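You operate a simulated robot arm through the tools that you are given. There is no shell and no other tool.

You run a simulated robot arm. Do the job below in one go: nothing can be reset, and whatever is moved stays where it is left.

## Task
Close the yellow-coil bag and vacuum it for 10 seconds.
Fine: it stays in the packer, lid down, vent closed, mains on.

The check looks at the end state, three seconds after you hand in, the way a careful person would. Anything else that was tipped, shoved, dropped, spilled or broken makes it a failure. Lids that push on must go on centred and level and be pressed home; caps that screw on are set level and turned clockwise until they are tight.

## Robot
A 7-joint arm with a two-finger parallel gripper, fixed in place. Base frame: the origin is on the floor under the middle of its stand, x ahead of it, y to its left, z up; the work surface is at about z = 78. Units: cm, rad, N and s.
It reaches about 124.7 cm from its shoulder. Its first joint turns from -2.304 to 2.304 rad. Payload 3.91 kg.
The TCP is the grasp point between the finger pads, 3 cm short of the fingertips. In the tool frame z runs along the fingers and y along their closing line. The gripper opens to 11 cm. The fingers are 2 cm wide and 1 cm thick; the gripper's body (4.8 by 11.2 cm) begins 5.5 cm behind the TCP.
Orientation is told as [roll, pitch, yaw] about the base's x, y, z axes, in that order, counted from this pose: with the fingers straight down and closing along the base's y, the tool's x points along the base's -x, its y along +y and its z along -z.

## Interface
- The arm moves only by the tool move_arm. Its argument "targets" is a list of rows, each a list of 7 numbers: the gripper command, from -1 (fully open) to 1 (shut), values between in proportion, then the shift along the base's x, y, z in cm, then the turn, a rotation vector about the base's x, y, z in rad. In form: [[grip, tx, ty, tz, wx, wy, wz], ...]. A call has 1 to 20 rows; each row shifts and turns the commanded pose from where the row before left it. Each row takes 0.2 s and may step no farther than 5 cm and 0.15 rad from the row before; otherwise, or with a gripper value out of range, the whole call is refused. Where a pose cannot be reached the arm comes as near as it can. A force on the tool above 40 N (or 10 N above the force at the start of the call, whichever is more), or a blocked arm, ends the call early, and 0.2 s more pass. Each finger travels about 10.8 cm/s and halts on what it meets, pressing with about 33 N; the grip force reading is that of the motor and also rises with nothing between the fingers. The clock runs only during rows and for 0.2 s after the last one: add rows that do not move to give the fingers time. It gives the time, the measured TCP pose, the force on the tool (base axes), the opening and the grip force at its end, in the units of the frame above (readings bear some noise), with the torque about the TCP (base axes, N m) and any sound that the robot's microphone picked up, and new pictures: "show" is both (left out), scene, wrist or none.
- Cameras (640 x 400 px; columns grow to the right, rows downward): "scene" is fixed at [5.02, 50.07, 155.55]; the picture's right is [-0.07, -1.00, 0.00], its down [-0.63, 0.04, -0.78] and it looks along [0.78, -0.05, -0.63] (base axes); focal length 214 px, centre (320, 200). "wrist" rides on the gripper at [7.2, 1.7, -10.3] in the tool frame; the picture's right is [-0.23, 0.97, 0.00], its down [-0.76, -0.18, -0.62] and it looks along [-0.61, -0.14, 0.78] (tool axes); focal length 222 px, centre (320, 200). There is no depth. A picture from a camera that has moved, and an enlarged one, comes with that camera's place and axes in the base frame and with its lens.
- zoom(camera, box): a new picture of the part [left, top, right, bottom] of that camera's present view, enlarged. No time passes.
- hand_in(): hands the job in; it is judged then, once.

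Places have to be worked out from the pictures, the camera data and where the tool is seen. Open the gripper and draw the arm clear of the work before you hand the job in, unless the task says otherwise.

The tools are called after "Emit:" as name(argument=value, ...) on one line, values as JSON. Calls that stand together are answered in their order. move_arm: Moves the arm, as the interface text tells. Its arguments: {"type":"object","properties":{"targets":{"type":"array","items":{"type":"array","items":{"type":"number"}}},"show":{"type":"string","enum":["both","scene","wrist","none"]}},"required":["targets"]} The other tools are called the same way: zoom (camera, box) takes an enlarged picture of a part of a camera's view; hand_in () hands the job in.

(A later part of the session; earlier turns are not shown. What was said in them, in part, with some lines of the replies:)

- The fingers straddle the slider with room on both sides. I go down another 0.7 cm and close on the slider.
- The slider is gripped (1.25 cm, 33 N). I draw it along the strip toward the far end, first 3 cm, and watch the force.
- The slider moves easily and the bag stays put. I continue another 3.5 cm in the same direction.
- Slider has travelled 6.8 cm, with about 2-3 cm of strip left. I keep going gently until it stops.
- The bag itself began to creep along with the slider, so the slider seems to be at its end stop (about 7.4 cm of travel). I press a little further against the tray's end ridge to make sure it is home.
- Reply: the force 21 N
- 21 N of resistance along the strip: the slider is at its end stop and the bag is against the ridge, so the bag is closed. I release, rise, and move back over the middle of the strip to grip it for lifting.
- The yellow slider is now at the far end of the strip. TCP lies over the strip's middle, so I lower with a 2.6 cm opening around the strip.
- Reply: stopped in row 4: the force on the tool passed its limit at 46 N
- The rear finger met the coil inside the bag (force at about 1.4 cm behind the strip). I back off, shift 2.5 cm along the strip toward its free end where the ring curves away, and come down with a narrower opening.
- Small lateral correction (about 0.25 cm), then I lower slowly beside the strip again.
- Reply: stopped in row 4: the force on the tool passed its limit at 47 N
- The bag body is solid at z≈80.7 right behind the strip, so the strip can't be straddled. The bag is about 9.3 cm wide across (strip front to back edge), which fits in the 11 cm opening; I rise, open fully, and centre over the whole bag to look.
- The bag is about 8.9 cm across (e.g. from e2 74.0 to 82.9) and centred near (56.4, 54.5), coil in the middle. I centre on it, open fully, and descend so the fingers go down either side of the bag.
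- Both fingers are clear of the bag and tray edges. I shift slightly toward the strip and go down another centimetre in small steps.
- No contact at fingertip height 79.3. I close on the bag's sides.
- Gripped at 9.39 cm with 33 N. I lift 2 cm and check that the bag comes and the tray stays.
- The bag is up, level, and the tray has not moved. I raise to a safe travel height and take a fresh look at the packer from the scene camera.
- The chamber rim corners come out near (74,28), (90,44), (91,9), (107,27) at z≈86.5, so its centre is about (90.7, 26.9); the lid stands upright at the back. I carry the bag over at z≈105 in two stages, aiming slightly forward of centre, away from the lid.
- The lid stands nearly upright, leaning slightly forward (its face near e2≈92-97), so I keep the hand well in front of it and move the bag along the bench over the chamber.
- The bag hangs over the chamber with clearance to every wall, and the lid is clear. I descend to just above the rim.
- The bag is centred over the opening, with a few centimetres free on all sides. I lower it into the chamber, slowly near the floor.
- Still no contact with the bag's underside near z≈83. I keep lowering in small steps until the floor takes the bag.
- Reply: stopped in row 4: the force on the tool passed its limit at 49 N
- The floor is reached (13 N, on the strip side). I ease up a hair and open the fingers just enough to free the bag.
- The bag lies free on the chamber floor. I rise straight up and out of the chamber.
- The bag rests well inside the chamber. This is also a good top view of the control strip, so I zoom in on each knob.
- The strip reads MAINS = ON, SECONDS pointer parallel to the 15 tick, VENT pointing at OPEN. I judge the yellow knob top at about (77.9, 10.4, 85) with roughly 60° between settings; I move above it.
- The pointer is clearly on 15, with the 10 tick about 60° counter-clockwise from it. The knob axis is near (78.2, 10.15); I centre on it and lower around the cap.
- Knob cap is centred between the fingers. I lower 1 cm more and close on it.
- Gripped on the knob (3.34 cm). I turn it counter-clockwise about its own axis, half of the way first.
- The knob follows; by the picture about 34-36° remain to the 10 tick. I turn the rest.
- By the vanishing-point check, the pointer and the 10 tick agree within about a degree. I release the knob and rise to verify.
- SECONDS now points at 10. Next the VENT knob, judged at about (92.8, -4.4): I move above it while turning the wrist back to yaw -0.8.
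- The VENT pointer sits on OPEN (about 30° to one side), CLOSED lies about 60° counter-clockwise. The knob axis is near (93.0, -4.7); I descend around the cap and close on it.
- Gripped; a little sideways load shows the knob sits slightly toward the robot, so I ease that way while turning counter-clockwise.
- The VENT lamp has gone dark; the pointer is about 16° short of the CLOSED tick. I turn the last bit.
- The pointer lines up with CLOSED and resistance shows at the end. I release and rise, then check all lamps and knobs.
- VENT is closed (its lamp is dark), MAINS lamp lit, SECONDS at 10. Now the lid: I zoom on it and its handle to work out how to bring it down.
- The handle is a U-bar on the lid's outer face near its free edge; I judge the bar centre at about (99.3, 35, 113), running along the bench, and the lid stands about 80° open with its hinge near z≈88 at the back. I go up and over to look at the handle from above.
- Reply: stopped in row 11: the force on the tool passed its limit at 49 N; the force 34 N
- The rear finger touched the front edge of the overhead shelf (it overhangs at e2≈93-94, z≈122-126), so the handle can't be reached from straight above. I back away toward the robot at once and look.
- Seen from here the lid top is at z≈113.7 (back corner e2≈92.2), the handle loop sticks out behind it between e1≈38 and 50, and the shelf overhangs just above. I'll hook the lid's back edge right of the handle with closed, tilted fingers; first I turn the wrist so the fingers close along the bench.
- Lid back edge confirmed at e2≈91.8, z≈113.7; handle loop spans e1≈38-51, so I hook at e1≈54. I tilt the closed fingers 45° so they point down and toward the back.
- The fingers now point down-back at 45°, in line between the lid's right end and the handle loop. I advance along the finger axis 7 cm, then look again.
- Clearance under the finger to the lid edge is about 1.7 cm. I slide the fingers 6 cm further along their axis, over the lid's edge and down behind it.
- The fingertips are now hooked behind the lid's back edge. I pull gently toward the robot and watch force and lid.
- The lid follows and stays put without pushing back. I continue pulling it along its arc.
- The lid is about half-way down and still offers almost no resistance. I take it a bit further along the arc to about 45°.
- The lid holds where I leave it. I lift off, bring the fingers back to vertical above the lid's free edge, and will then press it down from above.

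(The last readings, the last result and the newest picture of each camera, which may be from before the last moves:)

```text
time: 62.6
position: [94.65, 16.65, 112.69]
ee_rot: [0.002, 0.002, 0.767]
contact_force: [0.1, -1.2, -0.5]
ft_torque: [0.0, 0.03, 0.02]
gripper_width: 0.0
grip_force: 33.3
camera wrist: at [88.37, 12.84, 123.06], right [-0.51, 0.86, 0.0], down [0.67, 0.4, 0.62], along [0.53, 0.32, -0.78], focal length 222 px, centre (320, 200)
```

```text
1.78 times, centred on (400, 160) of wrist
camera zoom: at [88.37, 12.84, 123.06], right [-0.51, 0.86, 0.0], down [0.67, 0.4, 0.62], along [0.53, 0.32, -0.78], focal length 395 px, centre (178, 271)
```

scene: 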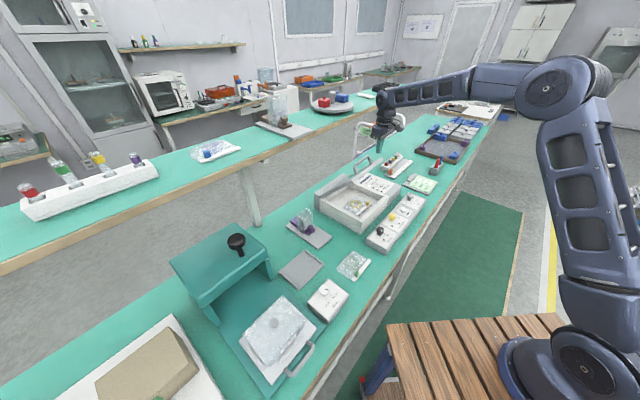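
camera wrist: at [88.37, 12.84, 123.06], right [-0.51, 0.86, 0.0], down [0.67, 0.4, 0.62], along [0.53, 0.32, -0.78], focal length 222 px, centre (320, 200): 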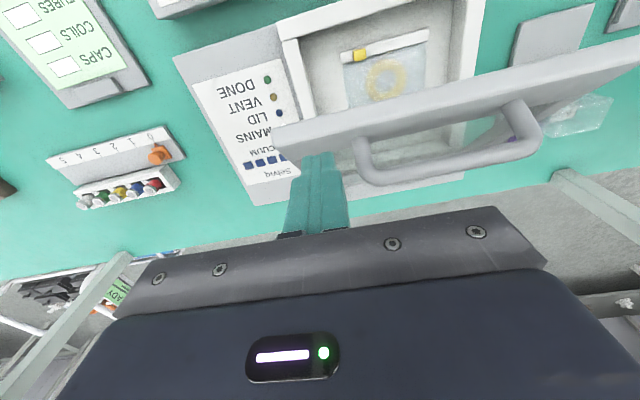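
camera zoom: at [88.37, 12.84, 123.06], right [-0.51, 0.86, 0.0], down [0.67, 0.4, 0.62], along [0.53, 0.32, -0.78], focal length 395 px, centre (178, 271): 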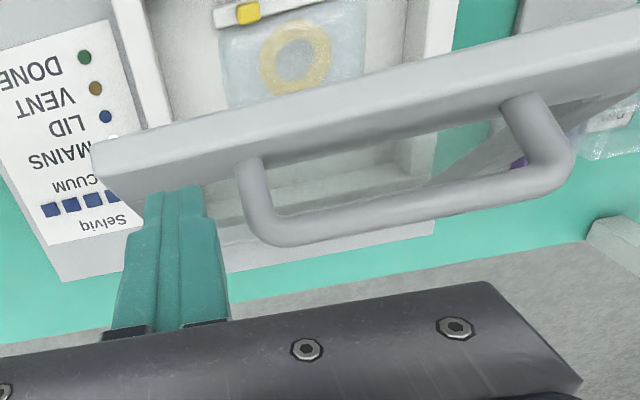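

The lid stays at about 45° by itself; its free edge is near e2≈77.6, z≈106.7. I press it down from above with the closed fingertips just inside that edge, following its arc.

Emit:
move_arm(targets=[[1, 0.29, 0.28, -2.8, 0, 0, 0], [1, -0.2, -0.2, -0.8, 0, 0, 0], [1, -0.72, -0.7, -1.1, 0, 0, 0], [1, -0.79, -0.77, -1.2, 0, 0, 0], [1, -0.72, -0.7, -1.4, 0, 0, 0]])

Emit:
zoom(camera="scene", box=[310, 110, 410, 230])

Emit:
zoom(camera="wrist", box=[220, 60, 580, 260])

```text
time: 63.8
position: [92.54, 14.42, 105.44]
ee_rot: [0.001, 0.002, 0.768]
contact_force: [0.3, -0.1, -0.5]
ft_torque: [-0.02, 0.0, 0.01]
gripper_width: 0.0
grip_force: 33.5
camera wrist: at [86.21, 10.79, 115.77], right [-0.52, 0.86, 0.0], down [0.67, 0.4, 0.62], along [0.53, 0.32, -0.78], focal length 222 px, centre (320, 200)
```

scene: 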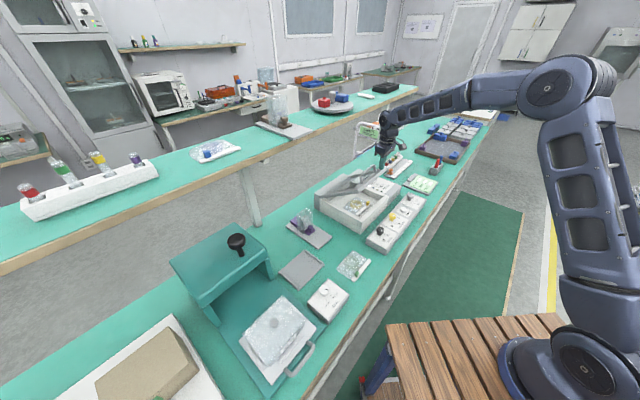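
wrist: 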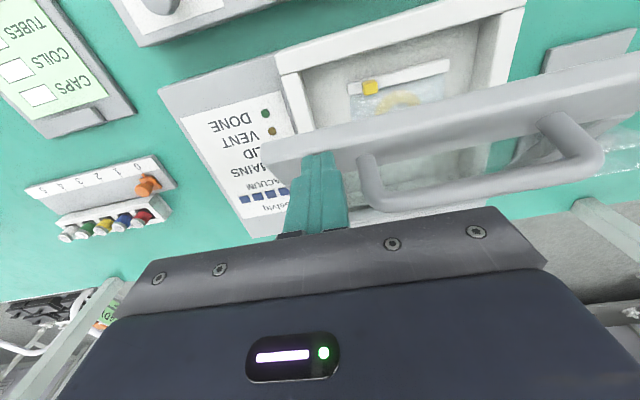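

```text
3.33 times, centred on (360, 170) of scene
camera zoom: at [5.02, 50.07, 155.55], right [-0.07, -1.0, 0.0], down [-0.63, 0.04, -0.78], along [0.78, -0.05, -0.63], focal length 715 px, centre (187, 300)
```

zoom: 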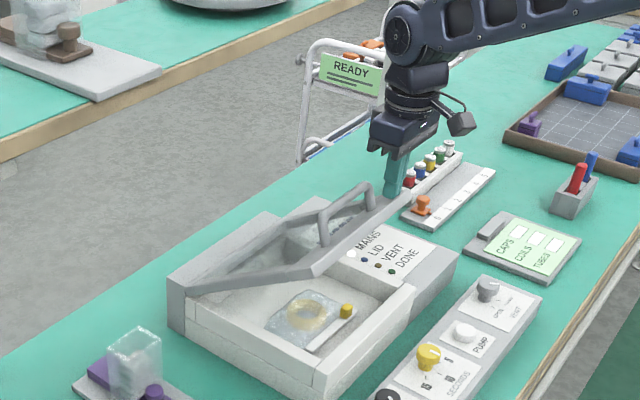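

```text
1.78 times, centred on (400, 160) of wrist
camera zoom: at [86.21, 10.79, 115.77], right [-0.52, 0.86, 0.0], down [0.67, 0.4, 0.62], along [0.53, 0.32, -0.78], focal length 395 px, centre (178, 271)
```

zoom: 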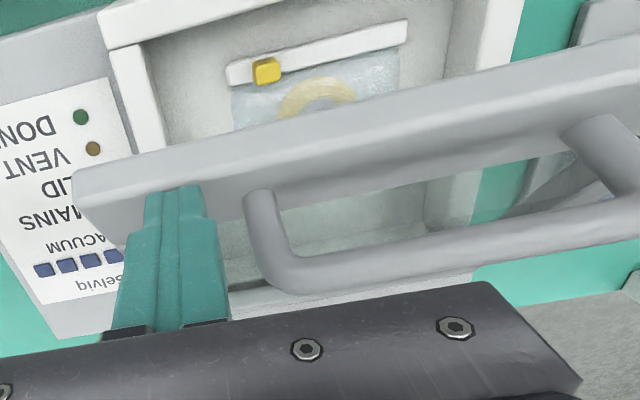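

The lid goes down smoothly under the fingertips. I continue along its arc.

Emit:
move_arm(targets=[[1, -0.43, -0.42, -0.9, 0, 0, 0], [1, -0.43, -0.42, -0.95, 0, 0, 0], [1, -0.5, -0.49, -1.4, 0, 0, 0], [1, -0.5, -0.49, -1.5, 0, 0, 0], [1, -0.36, -0.35, -1.45, 0, 0, 0], [1, -0.3, -0.29, -1.45, 0, 0, 0]])

Emit:
zoom(camera="scene", box=[310, 120, 410, 240])

Emit:
zoom(camera="wrist", box=[220, 60, 580, 260])

```text
time: 65.2
position: [90.04, 12.1, 97.8]
ee_rot: [0.003, 0.0, 0.77]
contact_force: [0.3, 0.8, -0.3]
ft_torque: [0.0, 0.02, 0.02]
gripper_width: 0.0
grip_force: 33.1
camera wrist: at [83.68, 8.31, 108.12], right [-0.51, 0.86, 0.0], down [0.67, 0.4, 0.62], along [0.53, 0.32, -0.78], focal length 222 px, centre (320, 200)
```

scene: 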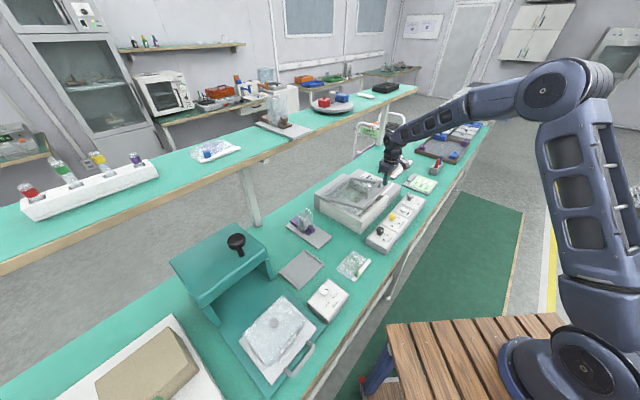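
wrist: 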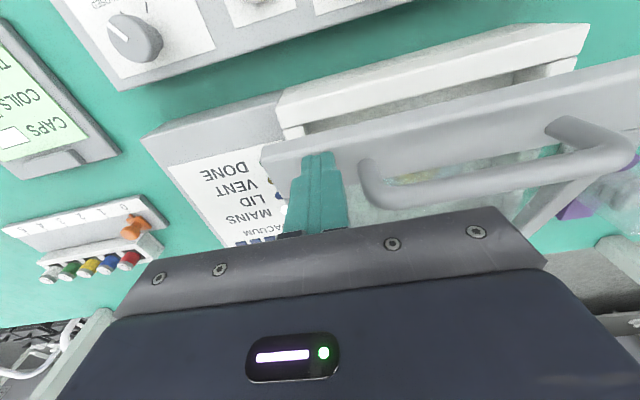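

```text
3.33 times, centred on (360, 180) of scene
camera zoom: at [5.02, 50.07, 155.55], right [-0.07, -1.0, 0.0], down [-0.63, 0.04, -0.78], along [0.78, -0.05, -0.63], focal length 715 px, centre (187, 267)
```

zoom: 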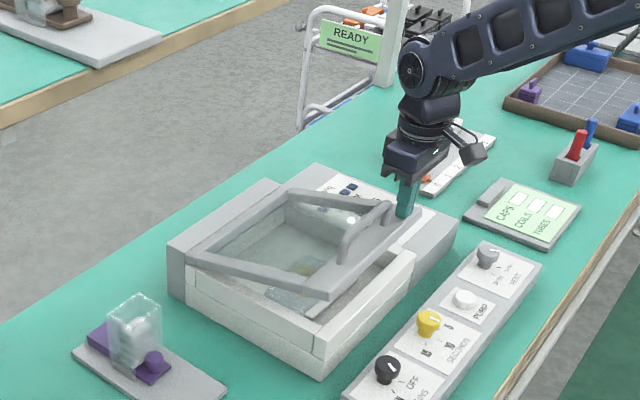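

```text
1.78 times, centred on (400, 160) of wrist
camera zoom: at [83.68, 8.31, 108.12], right [-0.51, 0.86, 0.0], down [0.67, 0.4, 0.62], along [0.53, 0.32, -0.78], focal length 395 px, centre (178, 271)
```

zoom: 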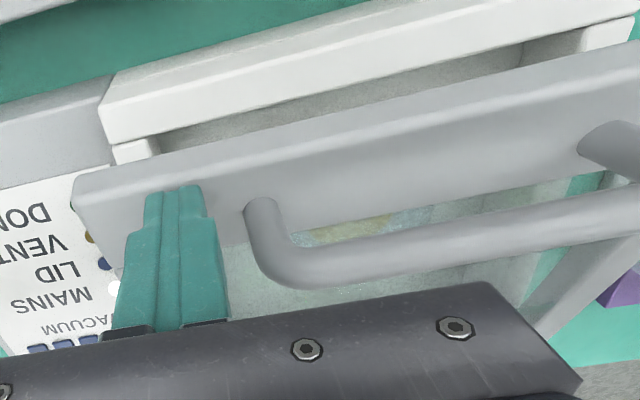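

Almost closed (about 15°). I keep pressing straight down until the lid seats on the rim.

Emit:
move_arm(targets=[[1, -0.22, -0.21, -1.4, 0, 0, 0], [1, -0.14, -0.14, -1.4, 0, 0, 0], [1, -0.07, -0.07, -1.2, 0, 0, 0], [1, 0, 0, -0.8, 0, 0, 0], [1, 0, 0, -0.5, 0, 0, 0]])

Emit:
zoom(camera="scene", box=[310, 120, 410, 240])

Emit:
zoom(camera="wrist", box=[220, 60, 580, 260])

```text
time: 66.4
position: [89.58, 11.73, 92.46]
ee_rot: [0.002, -0.001, 0.769]
contact_force: [-0.5, 0.4, -0.6]
ft_torque: [0.01, -0.03, -0.03]
gripper_width: 0.0
grip_force: 32.9
camera wrist: at [83.25, 7.9, 102.8], right [-0.51, 0.86, 0.0], down [0.67, 0.4, 0.62], along [0.53, 0.32, -0.78], focal length 222 px, centre (320, 200)
```

scene: 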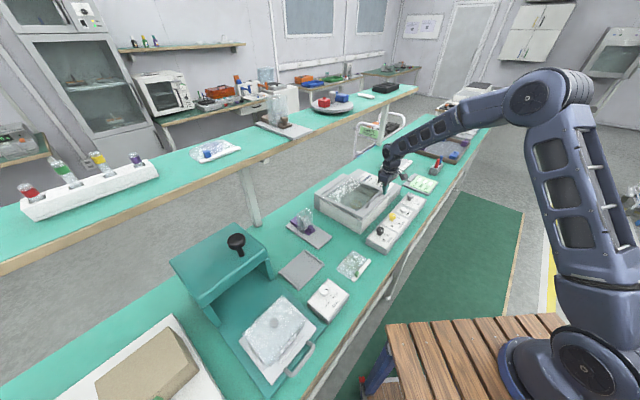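
wrist: 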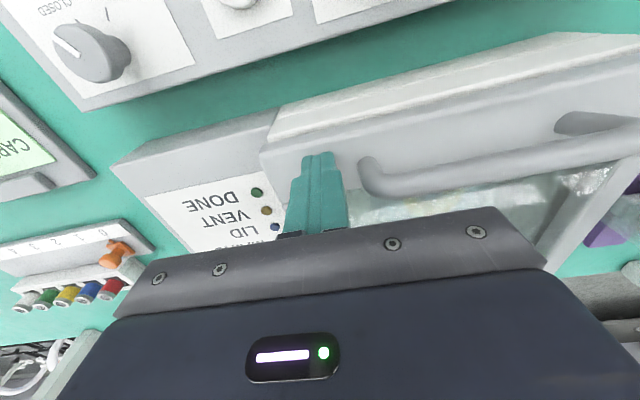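

```text
3.33 times, centred on (360, 180) of scene
camera zoom: at [5.02, 50.07, 155.55], right [-0.07, -1.0, 0.0], down [-0.63, 0.04, -0.78], along [0.78, -0.05, -0.63], focal length 715 px, centre (187, 267)
```

zoom: 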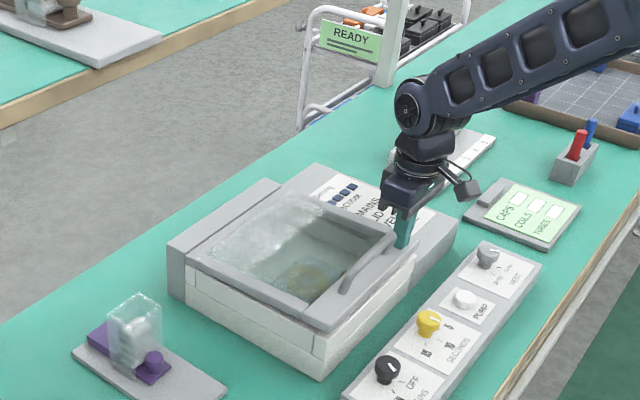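

```text
1.78 times, centred on (400, 160) of wrist
camera zoom: at [83.25, 7.9, 102.8], right [-0.51, 0.86, 0.0], down [0.67, 0.4, 0.62], along [0.53, 0.32, -0.78], focal length 395 px, centre (178, 271)
```

zoom: 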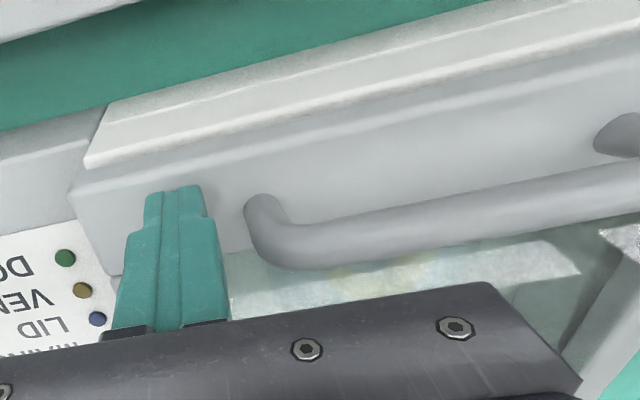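

Nearly on the rim; the LID lamp is still dark and there is no force yet. I press on in small steps.

Emit:
move_arm(targets=[[1, 0, 0, -0.4, 0, 0, 0], [1, 0, 0, -0.3, 0, 0, 0], [1, 0, 0, -0.3, 0, 0, 0], [1, 0, 0, -0.3, 0, 0, 0]])

Emit:
zoom(camera="scene", box=[310, 120, 410, 240])

Emit:
zoom(camera="wrist", box=[220, 60, 580, 260])

```text
time: 67.4
position: [89.63, 11.62, 91.3]
ee_rot: [0.003, -0.003, 0.769]
contact_force: [-2.8, -0.1, 6.4]
ft_torque: [-0.06, 0.11, 0.0]
gripper_width: 0.0
grip_force: 32.8
camera wrist: at [83.22, 7.84, 101.54], right [-0.51, 0.86, 0.0], down [0.67, 0.4, 0.62], along [0.53, 0.32, -0.78], focal length 222 px, centre (320, 200)
```

scene: 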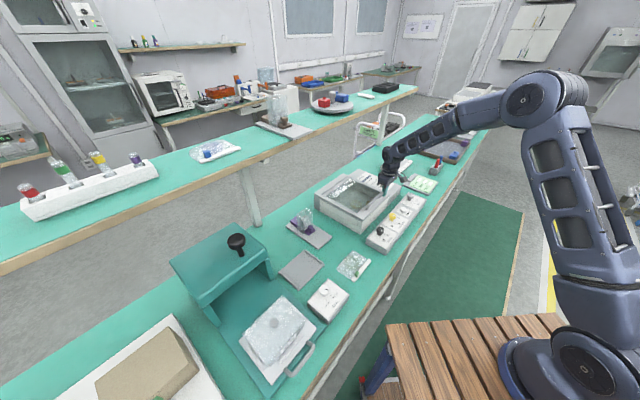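
wrist: 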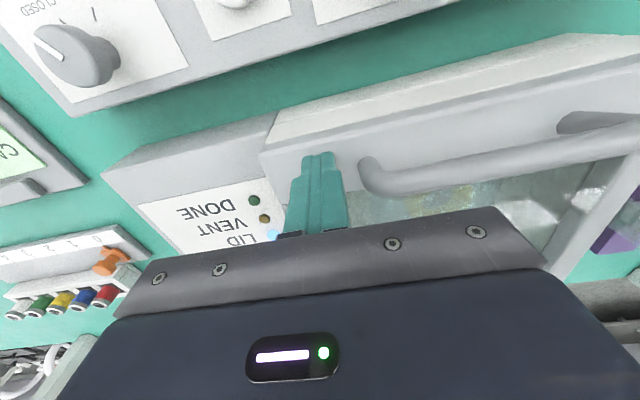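

```text
3.33 times, centred on (360, 180) of scene
camera zoom: at [5.02, 50.07, 155.55], right [-0.07, -1.0, 0.0], down [-0.63, 0.04, -0.78], along [0.78, -0.05, -0.63], focal length 715 px, centre (187, 267)
```

zoom: 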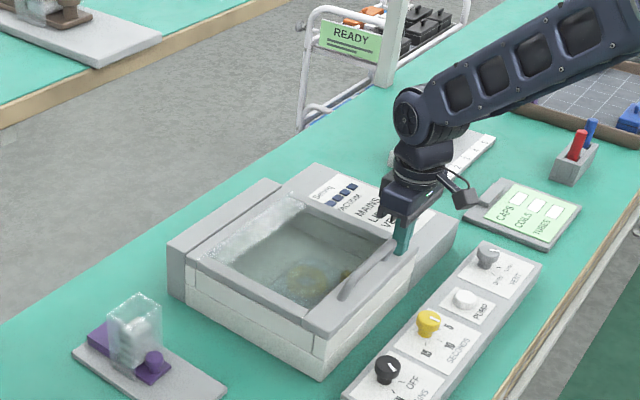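

```text
1.78 times, centred on (400, 160) of wrist
camera zoom: at [83.22, 7.84, 101.54], right [-0.51, 0.86, 0.0], down [0.67, 0.4, 0.62], along [0.53, 0.32, -0.78], focal length 395 px, centre (178, 271)
```

zoom: 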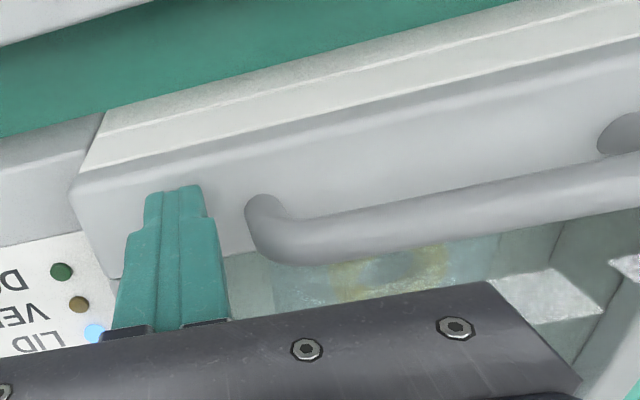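

The LID lamp has lit blue and the lid bears on the rim (6 N). I press a touch more to seat it, then rise clear to look.

Emit:
move_arm(targets=[[1, 0, 0, -0.15, 0, 0, 0], [1, 0, 0, -0.1, 0, 0, 0], [1, 0, 0, 0.5, 0, 0, 0], [1, 0, 0, 3, 0, 0, 0], [1, -1.5, -1.5, 4, 0, 0, 0], [1, -1.5, -1.5, 3, 0, 0, 0], [1, 0, 0, 0, 0, 0, 0]])

Emit:
zoom(camera="scene", box=[310, 140, 440, 250])

Emit:
zoom(camera="wrist", box=[140, 0, 500, 240])

```text
time: 69.0
position: [86.5, 8.82, 101.44]
ee_rot: [0.002, 0.0, 0.769]
contact_force: [0.1, 0.4, -0.8]
ft_torque: [0.01, -0.02, 0.0]
gripper_width: 0.01
grip_force: 33.4
camera wrist: at [80.16, 4.88, 111.78], right [-0.51, 0.86, 0.0], down [0.67, 0.4, 0.62], along [0.53, 0.32, -0.78], focal length 222 px, centre (320, 200)
```

scene: 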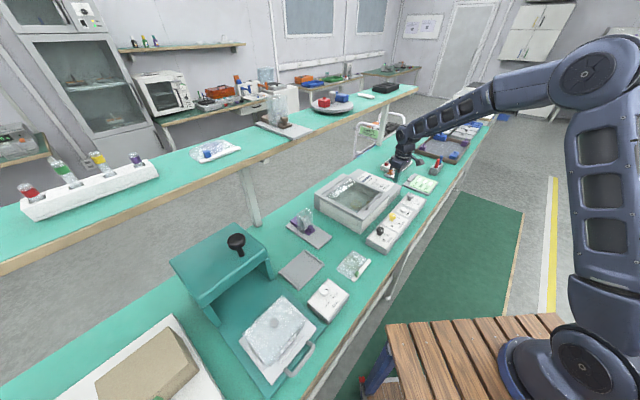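
wrist: 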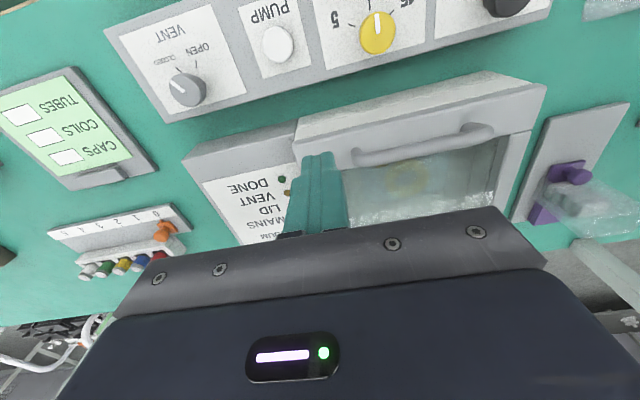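

```text
3.64 times, centred on (375, 195) of scene
camera zoom: at [5.02, 50.07, 155.55], right [-0.07, -1.0, 0.0], down [-0.63, 0.04, -0.78], along [0.78, -0.05, -0.63], focal length 780 px, centre (120, 218)
```

zoom: 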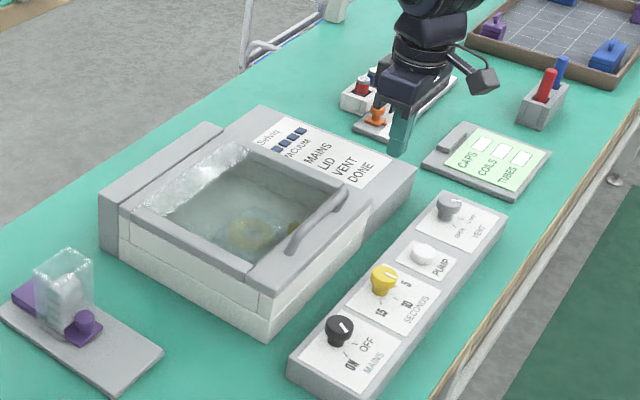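

```text
1.67 times, centred on (320, 120) of wrist
camera zoom: at [80.16, 4.88, 111.78], right [-0.51, 0.86, 0.0], down [0.67, 0.4, 0.62], along [0.53, 0.32, -0.78], focal length 370 px, centre (320, 333)
```

zoom: 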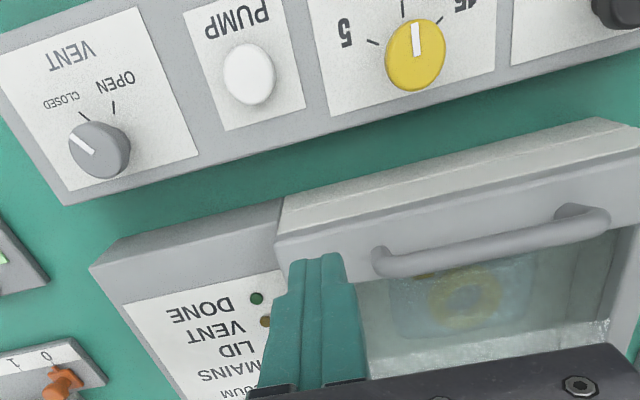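

Lid is down and level, SECONDS on 10, VENT on CLOSED. The PUMP button is near (83.9, 2.3); I move above it with the closed fingertips.

Emit:
move_arm(targets=[[1, -1.3, -3.2, -1, 0, 0, 0], [1, -1.3, -3.2, -2.4, 0, 0, 0], [1, 0, 0, -4, 0, 0, 0], [1, 0, 0, 0, 0, 0, 0]])

Emit:
zoom(camera="wrist", box=[220, 60, 420, 220])

Emit:
zoom(camera="scene", box=[360, 170, 430, 240])

```text
time: 70.0
position: [83.97, 2.28, 93.93]
ee_rot: [0.002, 0.0, 0.769]
contact_force: [-0.5, 1.0, -0.5]
ft_torque: [0.01, -0.02, 0.0]
gripper_width: 0.0
grip_force: 33.1
camera wrist: at [77.59, -1.52, 104.25], right [-0.51, 0.86, 0.0], down [0.67, 0.4, 0.62], along [0.53, 0.32, -0.78], focal length 222 px, centre (320, 200)
```

scene: 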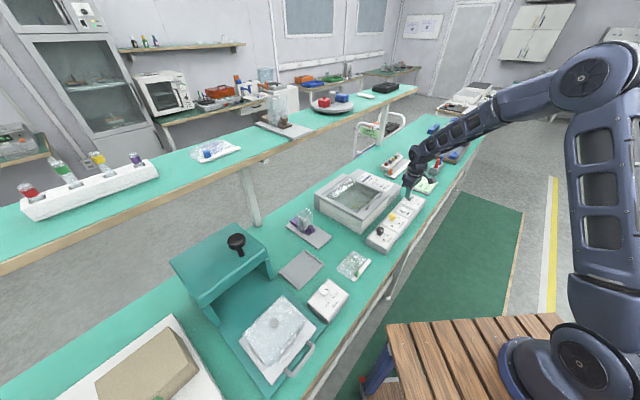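
wrist: 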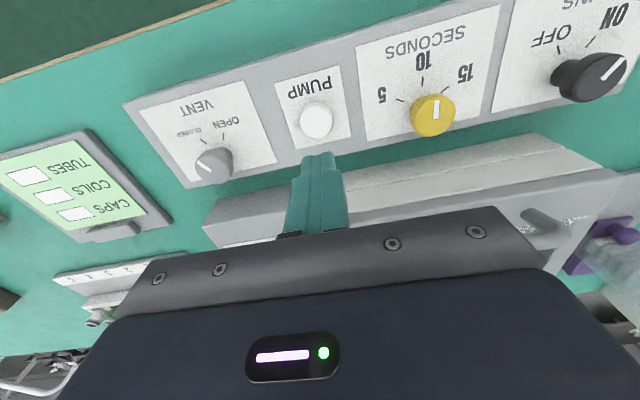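

```text
2.50 times, centred on (320, 140) of wrist
camera zoom: at [77.59, -1.52, 104.25], right [-0.51, 0.86, 0.0], down [0.67, 0.4, 0.62], along [0.53, 0.32, -0.78], focal length 555 px, centre (320, 350)
```

zoom: 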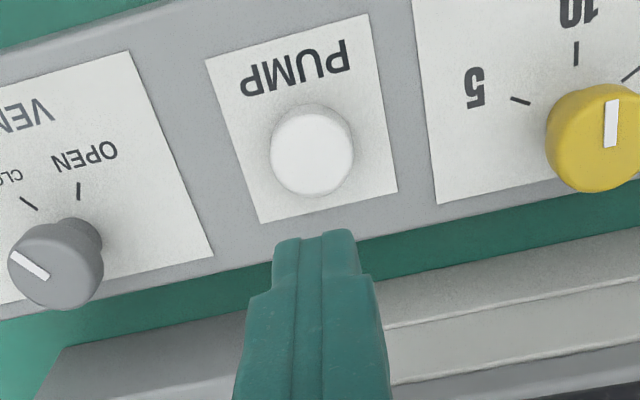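

```text
5.71 times, centred on (395, 205) of scene
camera zoom: at [5.02, 50.07, 155.55], right [-0.07, -1.0, 0.0], down [-0.63, 0.04, -0.78], along [0.78, -0.05, -0.63], focal length 1226 px, centre (-109, 171)
```

zoom: 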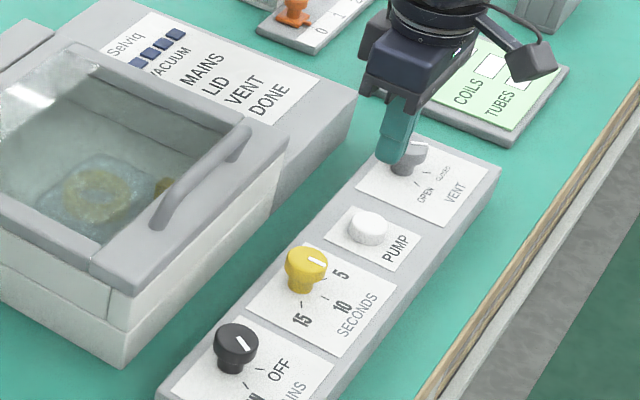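

The button is right below. I lower to just above it, then press in small steps until it goes in.

Emit:
move_arm(targets=[[1, 0.02, -0.12, -3.5, 0, 0, 0], [1, 0, 0, -2.6, 0, 0, 0], [1, 0, 0, -0.4, 0, 0, 0], [1, 0, 0, 0, 0, 0, 0]], show="none")

Emit:
zoom(camera="scene", box=[360, 170, 430, 240])

Emit:
zoom(camera="wrist", box=[220, 80, 420, 240])

```text
time: 71.0
position: [83.95, 2.26, 87.41]
ee_rot: [0.002, 0.001, 0.772]
contact_force: [0.5, 1.2, 0.8]
ft_torque: [-0.03, -0.01, 0.01]
gripper_width: 0.01
grip_force: 32.8
```

```text
5.71 times, centred on (395, 205) of scene
camera zoom: at [5.02, 50.07, 155.55], right [-0.07, -1.0, 0.0], down [-0.63, 0.04, -0.78], along [0.78, -0.05, -0.63], focal length 1226 px, centre (-109, 171)
```

zoom: 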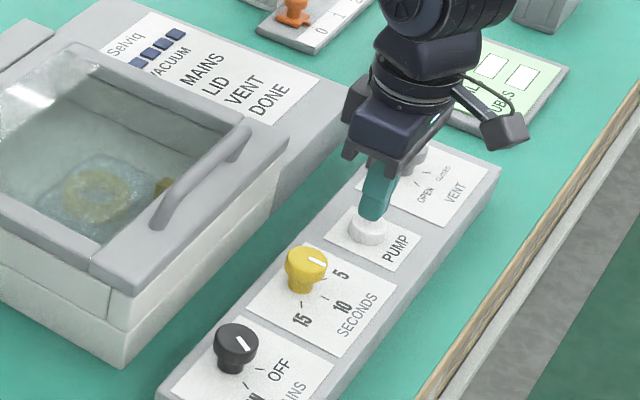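

```text
2.50 times, centred on (320, 160) of wrist
camera zoom: at [77.66, -1.64, 97.79], right [-0.51, 0.86, 0.0], down [0.67, 0.4, 0.62], along [0.53, 0.32, -0.78], focal length 555 px, centre (320, 300)
```

zoom: 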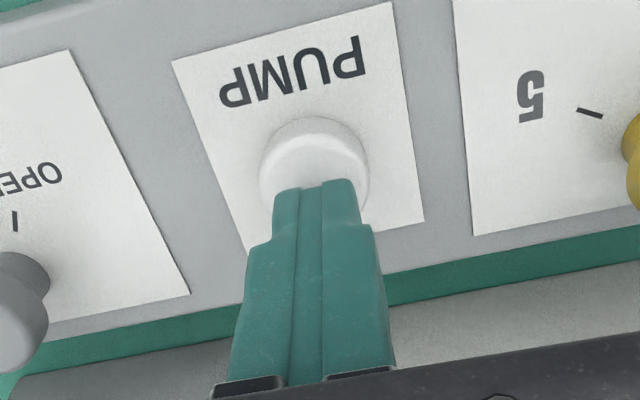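

The fingertips are right over the button. I press down.

Emit:
move_arm(targets=[[1, 0, 0, -0.4, 0, 0, 0], [1, 0, 0, -0.4, 0, 0, 0], [1, 0, 0, -0.3, 0, 0, 0]], show="none")

Emit:
zoom(camera="scene", box=[340, 150, 430, 240])

```text
time: 71.8
position: [84.05, 2.14, 86.37]
ee_rot: [0.003, 0.0, 0.768]
contact_force: [-0.5, 1.4, 1.2]
ft_torque: [0.04, 0.02, 0.0]
gripper_width: 0.0
grip_force: 32.7
```

```text
4.44 times, centred on (385, 195) of scene
camera zoom: at [5.02, 50.07, 155.55], right [-0.07, -1.0, 0.0], down [-0.63, 0.04, -0.78], along [0.78, -0.05, -0.63], focal length 953 px, centre (31, 222)
```

zoom: 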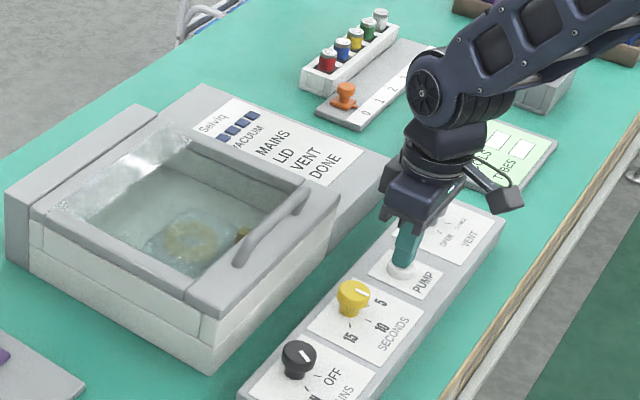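

Tip at about 83.4 with only ~1 N. I go on pressing in small steps, watching force and sound.

Emit:
move_arm(targets=[[1, 0, 0, -0.2, 0, 0, 0], [1, 0, 0, -0.2, 0, 0, 0], [1, 0, 0, -0.2, 0, 0, 0]], show="none")

Emit:
zoom(camera="scene", box=[340, 150, 430, 240])

```text
time: 72.6
position: [83.97, 2.2, 85.75]
ee_rot: [0.0, 0.001, 0.769]
contact_force: [-2.5, 0.8, 10.2]
ft_torque: [-0.02, 0.08, 0.02]
gripper_width: 0.01
grip_force: 33.0
heard: click
```

```text
4.44 times, centred on (385, 195) of scene
camera zoom: at [5.02, 50.07, 155.55], right [-0.07, -1.0, 0.0], down [-0.63, 0.04, -0.78], along [0.78, -0.05, -0.63], focal length 953 px, centre (31, 222)
```

zoom: 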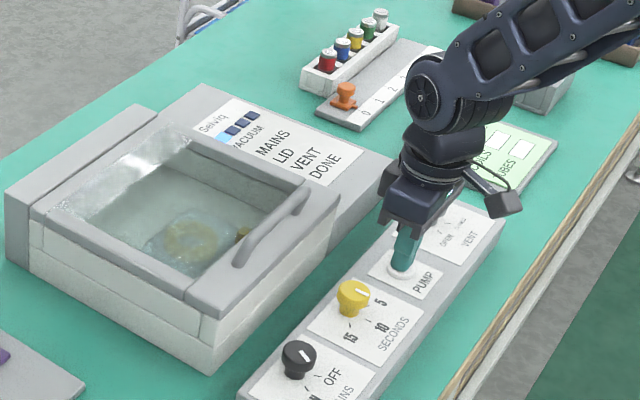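

A click, and the first VACUUM bar lit up: the pump is running. I let go of the button and rise to see whether it keeps running.

Emit:
move_arm(targets=[[1, 0, 0, 1, 0, 0, 0], [1, 0, 0, 3, 0, 0, 0], [1, 0, 0, 4, 0, 0, 0], [1, -2, -2, 4, 0, 0, 0], [1, -2, -2, 4, 0, 0, 0]])

Emit:
zoom(camera="scene", box=[340, 150, 430, 240])

Emit:
zoom(camera="wrist", box=[120, 0, 560, 240])

```text
time: 73.8
position: [79.97, -1.86, 101.82]
ee_rot: [0.0, -0.002, 0.772]
contact_force: [-0.3, -0.2, -1.4]
ft_torque: [0.02, 0.0, 0.0]
gripper_width: 0.01
grip_force: 33.3
camera wrist: at [73.74, -5.69, 112.13], right [-0.52, 0.86, 0.0], down [0.67, 0.4, 0.62], along [0.53, 0.32, -0.78], focal length 222 px, centre (320, 200)
```

scene: 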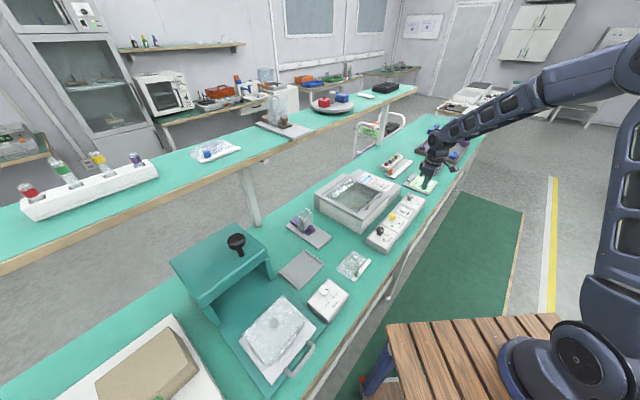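
wrist: 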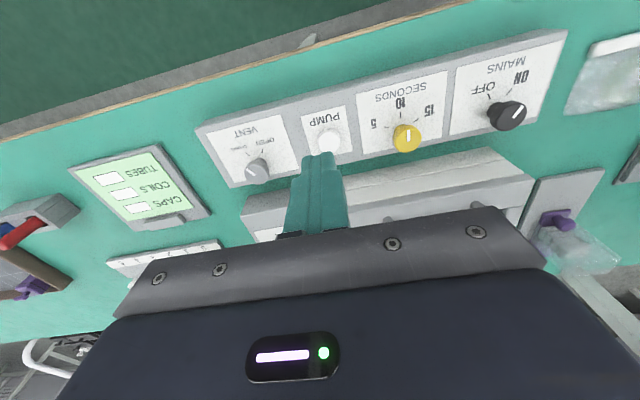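

```text
4.44 times, centred on (385, 195) of scene
camera zoom: at [5.02, 50.07, 155.55], right [-0.07, -1.0, 0.0], down [-0.63, 0.04, -0.78], along [0.78, -0.05, -0.63], focal length 953 px, centre (31, 222)
```

zoom: 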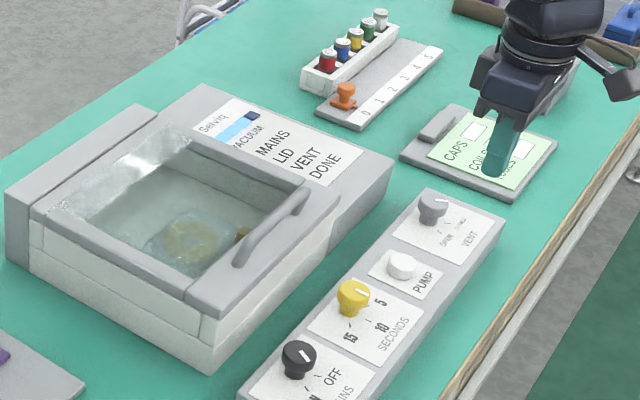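

```text
1.45 times, centred on (340, 120) of wrist
camera zoom: at [73.74, -5.69, 112.13], right [-0.52, 0.86, 0.0], down [0.67, 0.4, 0.62], along [0.53, 0.32, -0.78], focal length 323 px, centre (291, 316)
```

zoom: 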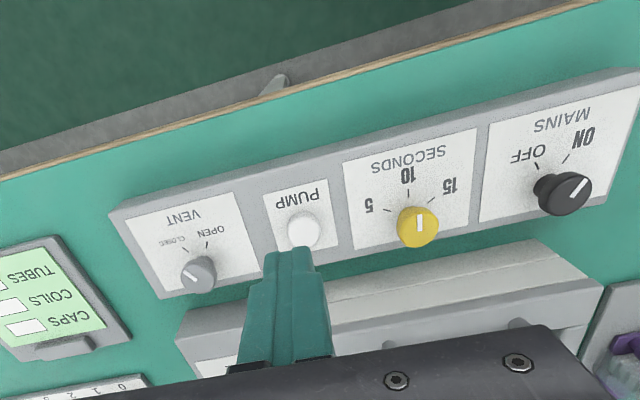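

The pump runs on its own and four vacuum bars are lit. I withdraw upward to a spot where I can watch the lamps while the 10 seconds run.

Emit:
move_arm(targets=[[1, 0.5, 1.5, 4, 0, 0, -0.149], [1, 0.5, 1.5, 4, 0, 0, -0.149], [1, 0.5, 1.5, 4, 0, 0, -0.149], [1, 0.5, 1.5, 4, 0, 0, -0.149], [1, 0.5, 3.2, 0, 0, 0, -0.149], [1, 0.5, 3.2, 0, 0, 0, -0.149], [1, 0.5, 3.2, 0, 0, 0, -0.149], [1, 0.5, 3.2, 0, 0, 0, -0.149], [1, 0.5, 3.2, 0, 0, 0, -0.149], [1, 0, 0, 0, 0, 0, -0.149], [0.5, 0, 0, 0, 0, 0, 0]])

Emit:
zoom(camera="wrist", box=[160, 0, 500, 220])

Emit:
zoom(camera="scene", box=[340, 150, 430, 240])

```text
time: 76.2
position: [84.51, 20.07, 117.78]
ee_rot: [0.002, 0.0, -0.723]
contact_force: [0.3, -0.1, 0.1]
ft_torque: [0.03, -0.02, -0.02]
gripper_width: 2.73
grip_force: 0.0
camera wrist: at [80.19, 26.19, 128.16], right [0.81, 0.58, 0.0], down [0.45, -0.64, 0.62], along [0.36, -0.51, -0.78], focal length 222 px, centre (320, 200)
```

scene: 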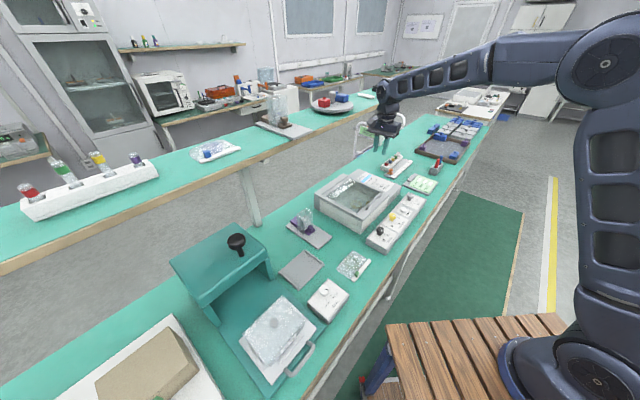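
wrist: 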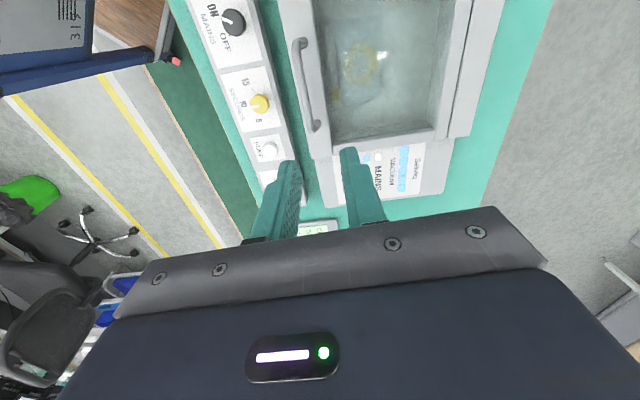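

```text
1.82 times, centred on (330, 110) of wrist
camera zoom: at [80.19, 26.19, 128.16], right [0.81, 0.58, 0.0], down [0.45, -0.64, 0.62], along [0.36, -0.51, -0.78], focal length 404 px, centre (302, 364)
```

zoom: 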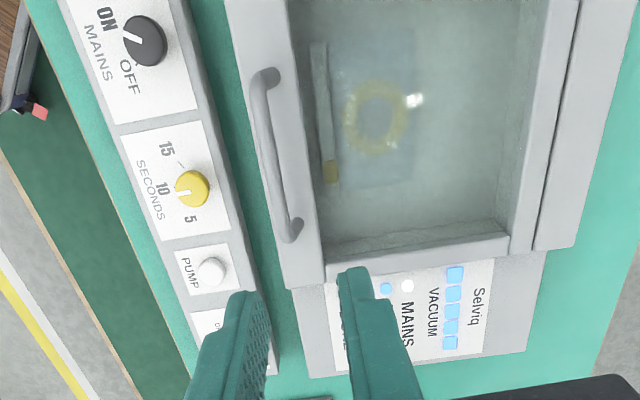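

```text
4.44 times, centred on (385, 195) of scene
camera zoom: at [5.02, 50.07, 155.55], right [-0.07, -1.0, 0.0], down [-0.63, 0.04, -0.78], along [0.78, -0.05, -0.63], focal length 953 px, centre (31, 222)
```

zoom: 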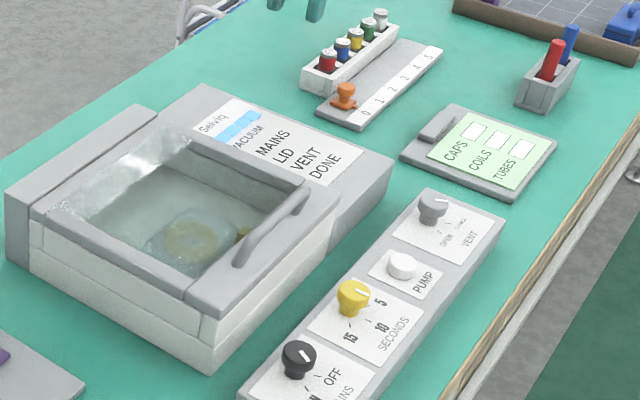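

All five vacuum bars are lit, LID and MAINS lamps on. I open the gripper and wait out the rest of the 10 seconds.

Emit:
move_arm(targets=[[-0.5, -1, 0, 1, 0, 0, 0], [-1, -1, 0, 1, 0, 0, 0], [-1, 0, 0, 0, 0, 0, 0], [-1, 0, 0, 0, 0, 0, 0], [-1, 0, 0, 0, 0, 0, 0], [-1, 0, 0, 0, 0, 0, 0], [-1, 0, 0, 0, 0, 0, 0], [-1, 0, 0, 0, 0, 0, 0], [-1, 0, 0, 0, 0, 0, 0], [-1, 0, 0, 0, 0, 0, 0], [-1, 0, 0, 0, 0, 0, 0], [-1, 0, 0, 0, 0, 0, 0], [-1, 0, 0, 0, 0, 0, 0], [-1, 0, 0, 0, 0, 0, 0], [-1, 0, 0, 0, 0, 0, 0], [-1, 0, 0, 0, 0, 0, 0], [-1, 0, 0, 0, 0, 0, 0], [-1, 0, 0, 0, 0, 0, 0], [-1, 0, 0, 0, 0, 0, 0], [-1, 0, 0, 0, 0, 0, 0]], show="wrist")

Emit:
zoom(camera="wrist", box=[200, 0, 480, 220])

```text
time: 80.4
position: [82.52, 20.08, 119.74]
ee_rot: [0.002, -0.001, -0.72]
contact_force: [-0.1, -0.3, 0.3]
ft_torque: [-0.02, 0.01, 0.0]
gripper_width: 11.01
grip_force: 0.1
camera wrist: at [78.21, 26.22, 130.19], right [0.81, 0.58, 0.0], down [0.45, -0.64, 0.62], along [0.36, -0.51, -0.78], focal length 222 px, centre (320, 200)
```

wrist: 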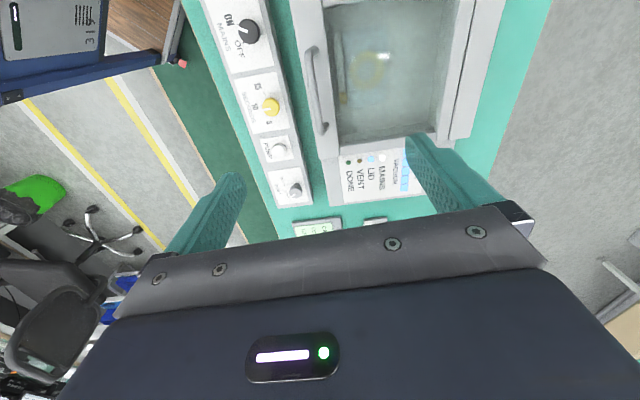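

```text
1.82 times, centred on (340, 110) of wrist
camera zoom: at [78.21, 26.22, 130.19], right [0.81, 0.58, 0.0], down [0.45, -0.64, 0.62], along [0.36, -0.51, -0.78], focal length 404 px, centre (284, 364)
```

zoom: 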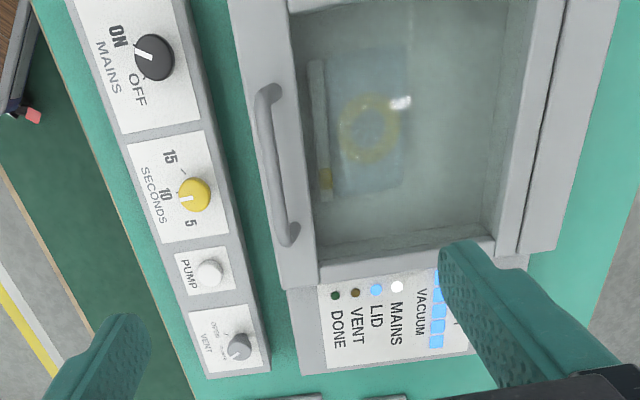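

DONE is still dark at about 8 seconds in. I wait a few more seconds.

Emit:
move_arm(targets=[[-1, 0, 0, 0, 0, 0, 0], [-1, 0, 0, 0, 0, 0, 0], [-1, 0, 0, 0, 0, 0, 0], [-1, 0, 0, 0, 0, 0, 0], [-1, 0, 0, 0, 0, 0, 0], [-1, 0, 0, 0, 0, 0, 0], [-1, 0, 0, 0, 0, 0, 0], [-1, 0, 0, 0, 0, 0, 0], [-1, 0, 0, 0, 0, 0, 0], [-1, 0, 0, 0, 0, 0, 0], [-1, 0, 0, 0, 0, 0, 0], [-1, 0, 0, 0, 0, 0, 0], [-1, 0, 0, 0, 0, 0, 0], [-1, 0, 0, 0, 0, 0, 0], [-1, 0, 0, 0, 0, 0, 0], [-1, 0, 0, 0, 0, 0, 0]], show="wrist")

Emit:
zoom(camera="wrist", box=[200, 0, 480, 220])

Emit:
zoom(camera="wrist", box=[320, 10, 440, 150])

```text
time: 83.8
position: [82.44, 20.17, 119.8]
ee_rot: [0.001, -0.002, -0.722]
contact_force: [-0.6, -0.1, 0.1]
ft_torque: [0.0, 0.0, -0.03]
gripper_width: 10.98
grip_force: 0.1
camera wrist: at [78.21, 26.22, 130.19], right [0.81, 0.58, 0.0], down [0.45, -0.64, 0.62], along [0.36, -0.51, -0.78], focal length 222 px, centre (320, 200)
```

wrist: 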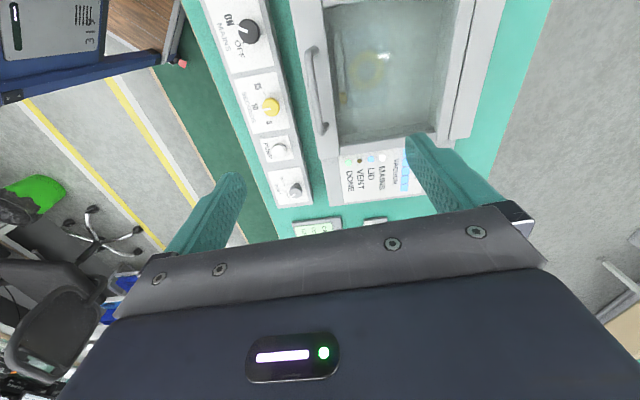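

```text
1.82 times, centred on (340, 110) of wrist
camera zoom: at [78.21, 26.22, 130.19], right [0.81, 0.58, 0.0], down [0.45, -0.64, 0.62], along [0.36, -0.51, -0.78], focal length 404 px, centre (284, 364)
```

zoom: 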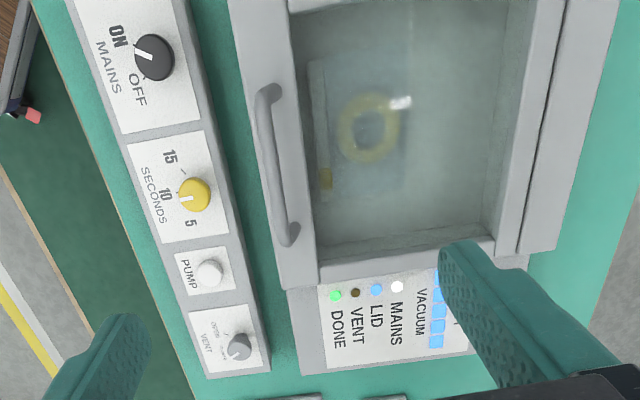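

```text
2.86 times, centred on (380, 80) of wrist
camera zoom: at [78.21, 26.22, 130.19], right [0.81, 0.58, 0.0], down [0.45, -0.64, 0.62], along [0.36, -0.51, -0.78], focal length 635 px, centre (149, 543)
```

zoom: 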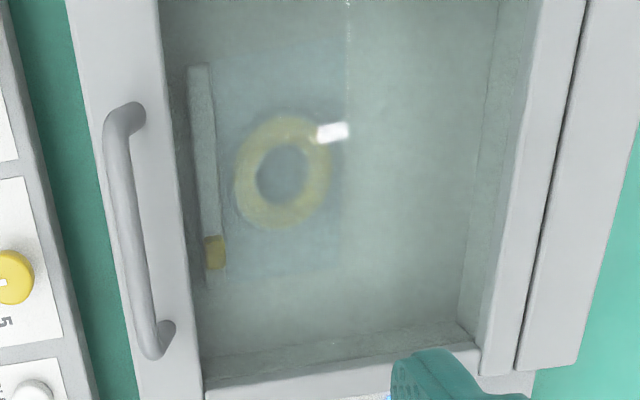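

DONE has lit green with the vacuum full, MAINS and LID on, VENT dark: the 10 s cycle is complete and the bag lies in the packer with its slider at the closed end. I draw the arm back up to its starting area, gripper open.

Emit:
move_arm(targets=[[-1, -3.2, 0.5, 3.2, 0, 0, 0.06], [-1, -3.2, 0.8, 3.2, 0, 0, 0.06], [-1, -3.2, 0.8, 3.2, 0, 0, 0.06], [-1, -3.2, 0.8, 3.2, 0, 0, 0.06], [-1, -3.2, 0.8, 3.2, 0, 0, 0.06], [-1, -3.2, 0.8, 3.2, 0, 0, 0.06], [-1, -3.2, 0.8, 3.2, 0, 0, 0.06], [-1, -3.2, 0.8, 3.2, 0, 0, 0.06], [-1, -3.2, 0.8, 3.2, 0, 0, 0.06], [-1, -3.2, 0.8, 3.2, 0, 0, 0.06], [-1, -3.2, 0.8, 3.0, 0, 0, 0.06], [-1, 0, 0, 0, 0, 0, 0.06], [-1, 0, 0, 0, 0, 0, 0]])

Emit:
zoom(camera="scene", box=[310, 140, 440, 250])

Emit:
zoom(camera="scene", box=[200, 190, 400, 340])

Emit:
zoom(camera="wrist", box=[220, 0, 460, 250])

```text
time: 86.6
position: [47.26, 28.74, 154.78]
ee_rot: [0.002, 0.0, 0.0]
contact_force: [-0.9, 0.6, 0.9]
ft_torque: [0.01, 0.01, -0.03]
gripper_width: 10.97
grip_force: 0.1
camera wrist: at [40.01, 30.41, 165.18], right [0.23, 0.97, 0.0], down [0.76, -0.18, 0.62], along [0.61, -0.14, -0.78], focal length 222 px, centre (320, 200)
```

scene: 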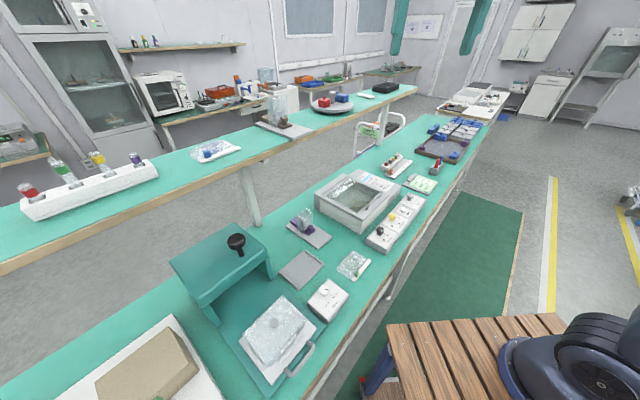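
wrist: 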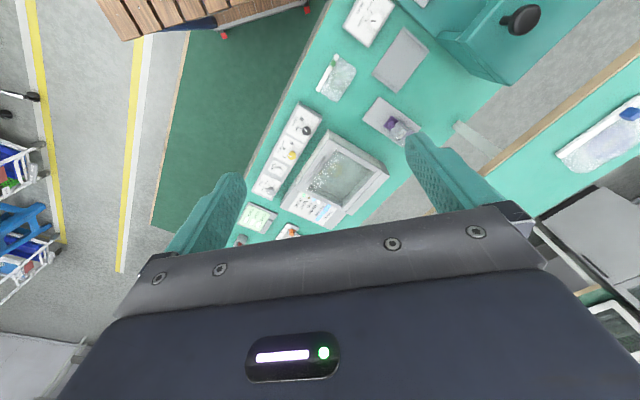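

```text
3.64 times, centred on (375, 195) of scene
camera zoom: at [5.02, 50.07, 155.55], right [-0.07, -1.0, 0.0], down [-0.63, 0.04, -0.78], along [0.78, -0.05, -0.63], focal length 780 px, centre (120, 218)
```

zoom: 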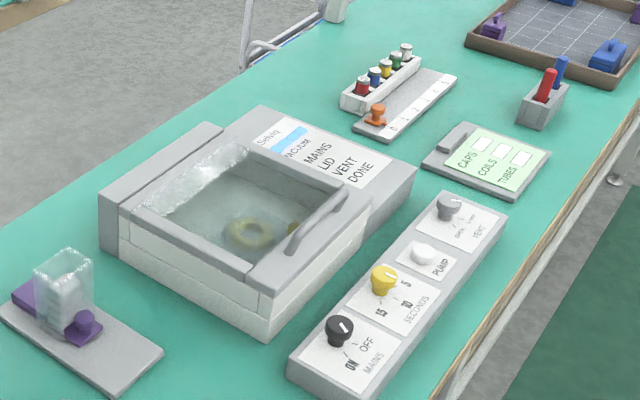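

```text
2.67 times, centred on (300, 265) of scene
camera zoom: at [5.02, 50.07, 155.55], right [-0.07, -1.0, 0.0], down [-0.63, 0.04, -0.78], along [0.78, -0.05, -0.63], focal length 572 px, centre (373, 27)
```

zoom: 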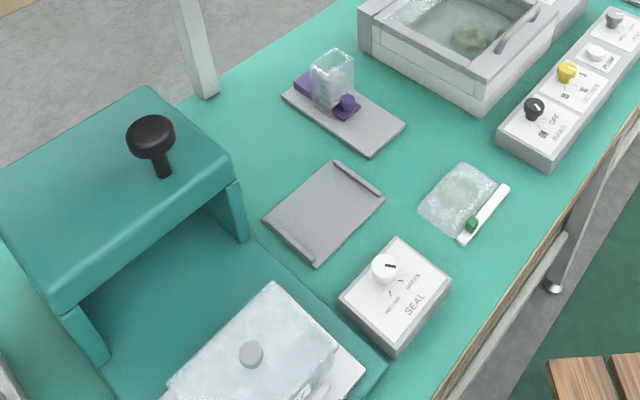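

```text
1.60 times, centred on (340, 125) of wrist
camera zoom: at [40.01, 30.41, 165.18], right [0.23, 0.97, 0.0], down [0.76, -0.18, 0.62], along [0.61, -0.14, -0.78], focal length 355 px, centre (288, 320)
```

zoom: 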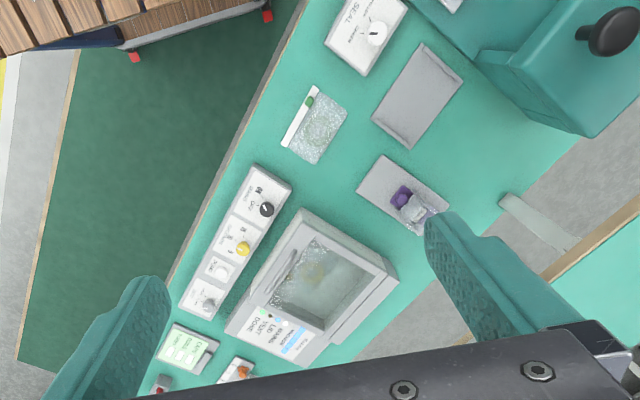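

Everything else on the bench is where it was: tray empty in place, green bag, cuvette and SEAL box untouched. The packer shows lid down, vent closed, mains on, DONE lit, and the arm is clear, so I hand in.

Emit:
hand_in()

```text
The job is handed in.
```

The yellow-coil bag is closed and has had its 10-second vacuum run. It is still in the packer, with the lid down, vent closed and mains on, and I've handed the job in.

- **Bag:** I drew the yellow slider to its end stop, and it pushed back with about 21 N there. Then I lifted the bag by its sides and laid it on the chamber floor.
- **Packer:** I turned SECONDS from 15 to 10 and VENT from OPEN to CLOSED, closed the lid, and pressed PUMP once. All five vacuum bars lit. DONE was still dark at about 8 seconds and lit by about 11.
- **Shelf bump:** While reaching for the lid handle, a finger hit the front edge of the overhead shelf with about 49 N, and the arm stopped itself. I backed off, and nothing on the shelf looked moved in the pictures.
- **SEAL box:** I left its knob on GREEN. The job didn't mention it, and the bag closed and vacuumed without it. If it was meant to be on YELLOW, that part isn't done.

In the final pictures the rest of the bench was undisturbed. The arm is back near its starting position with the gripper open.
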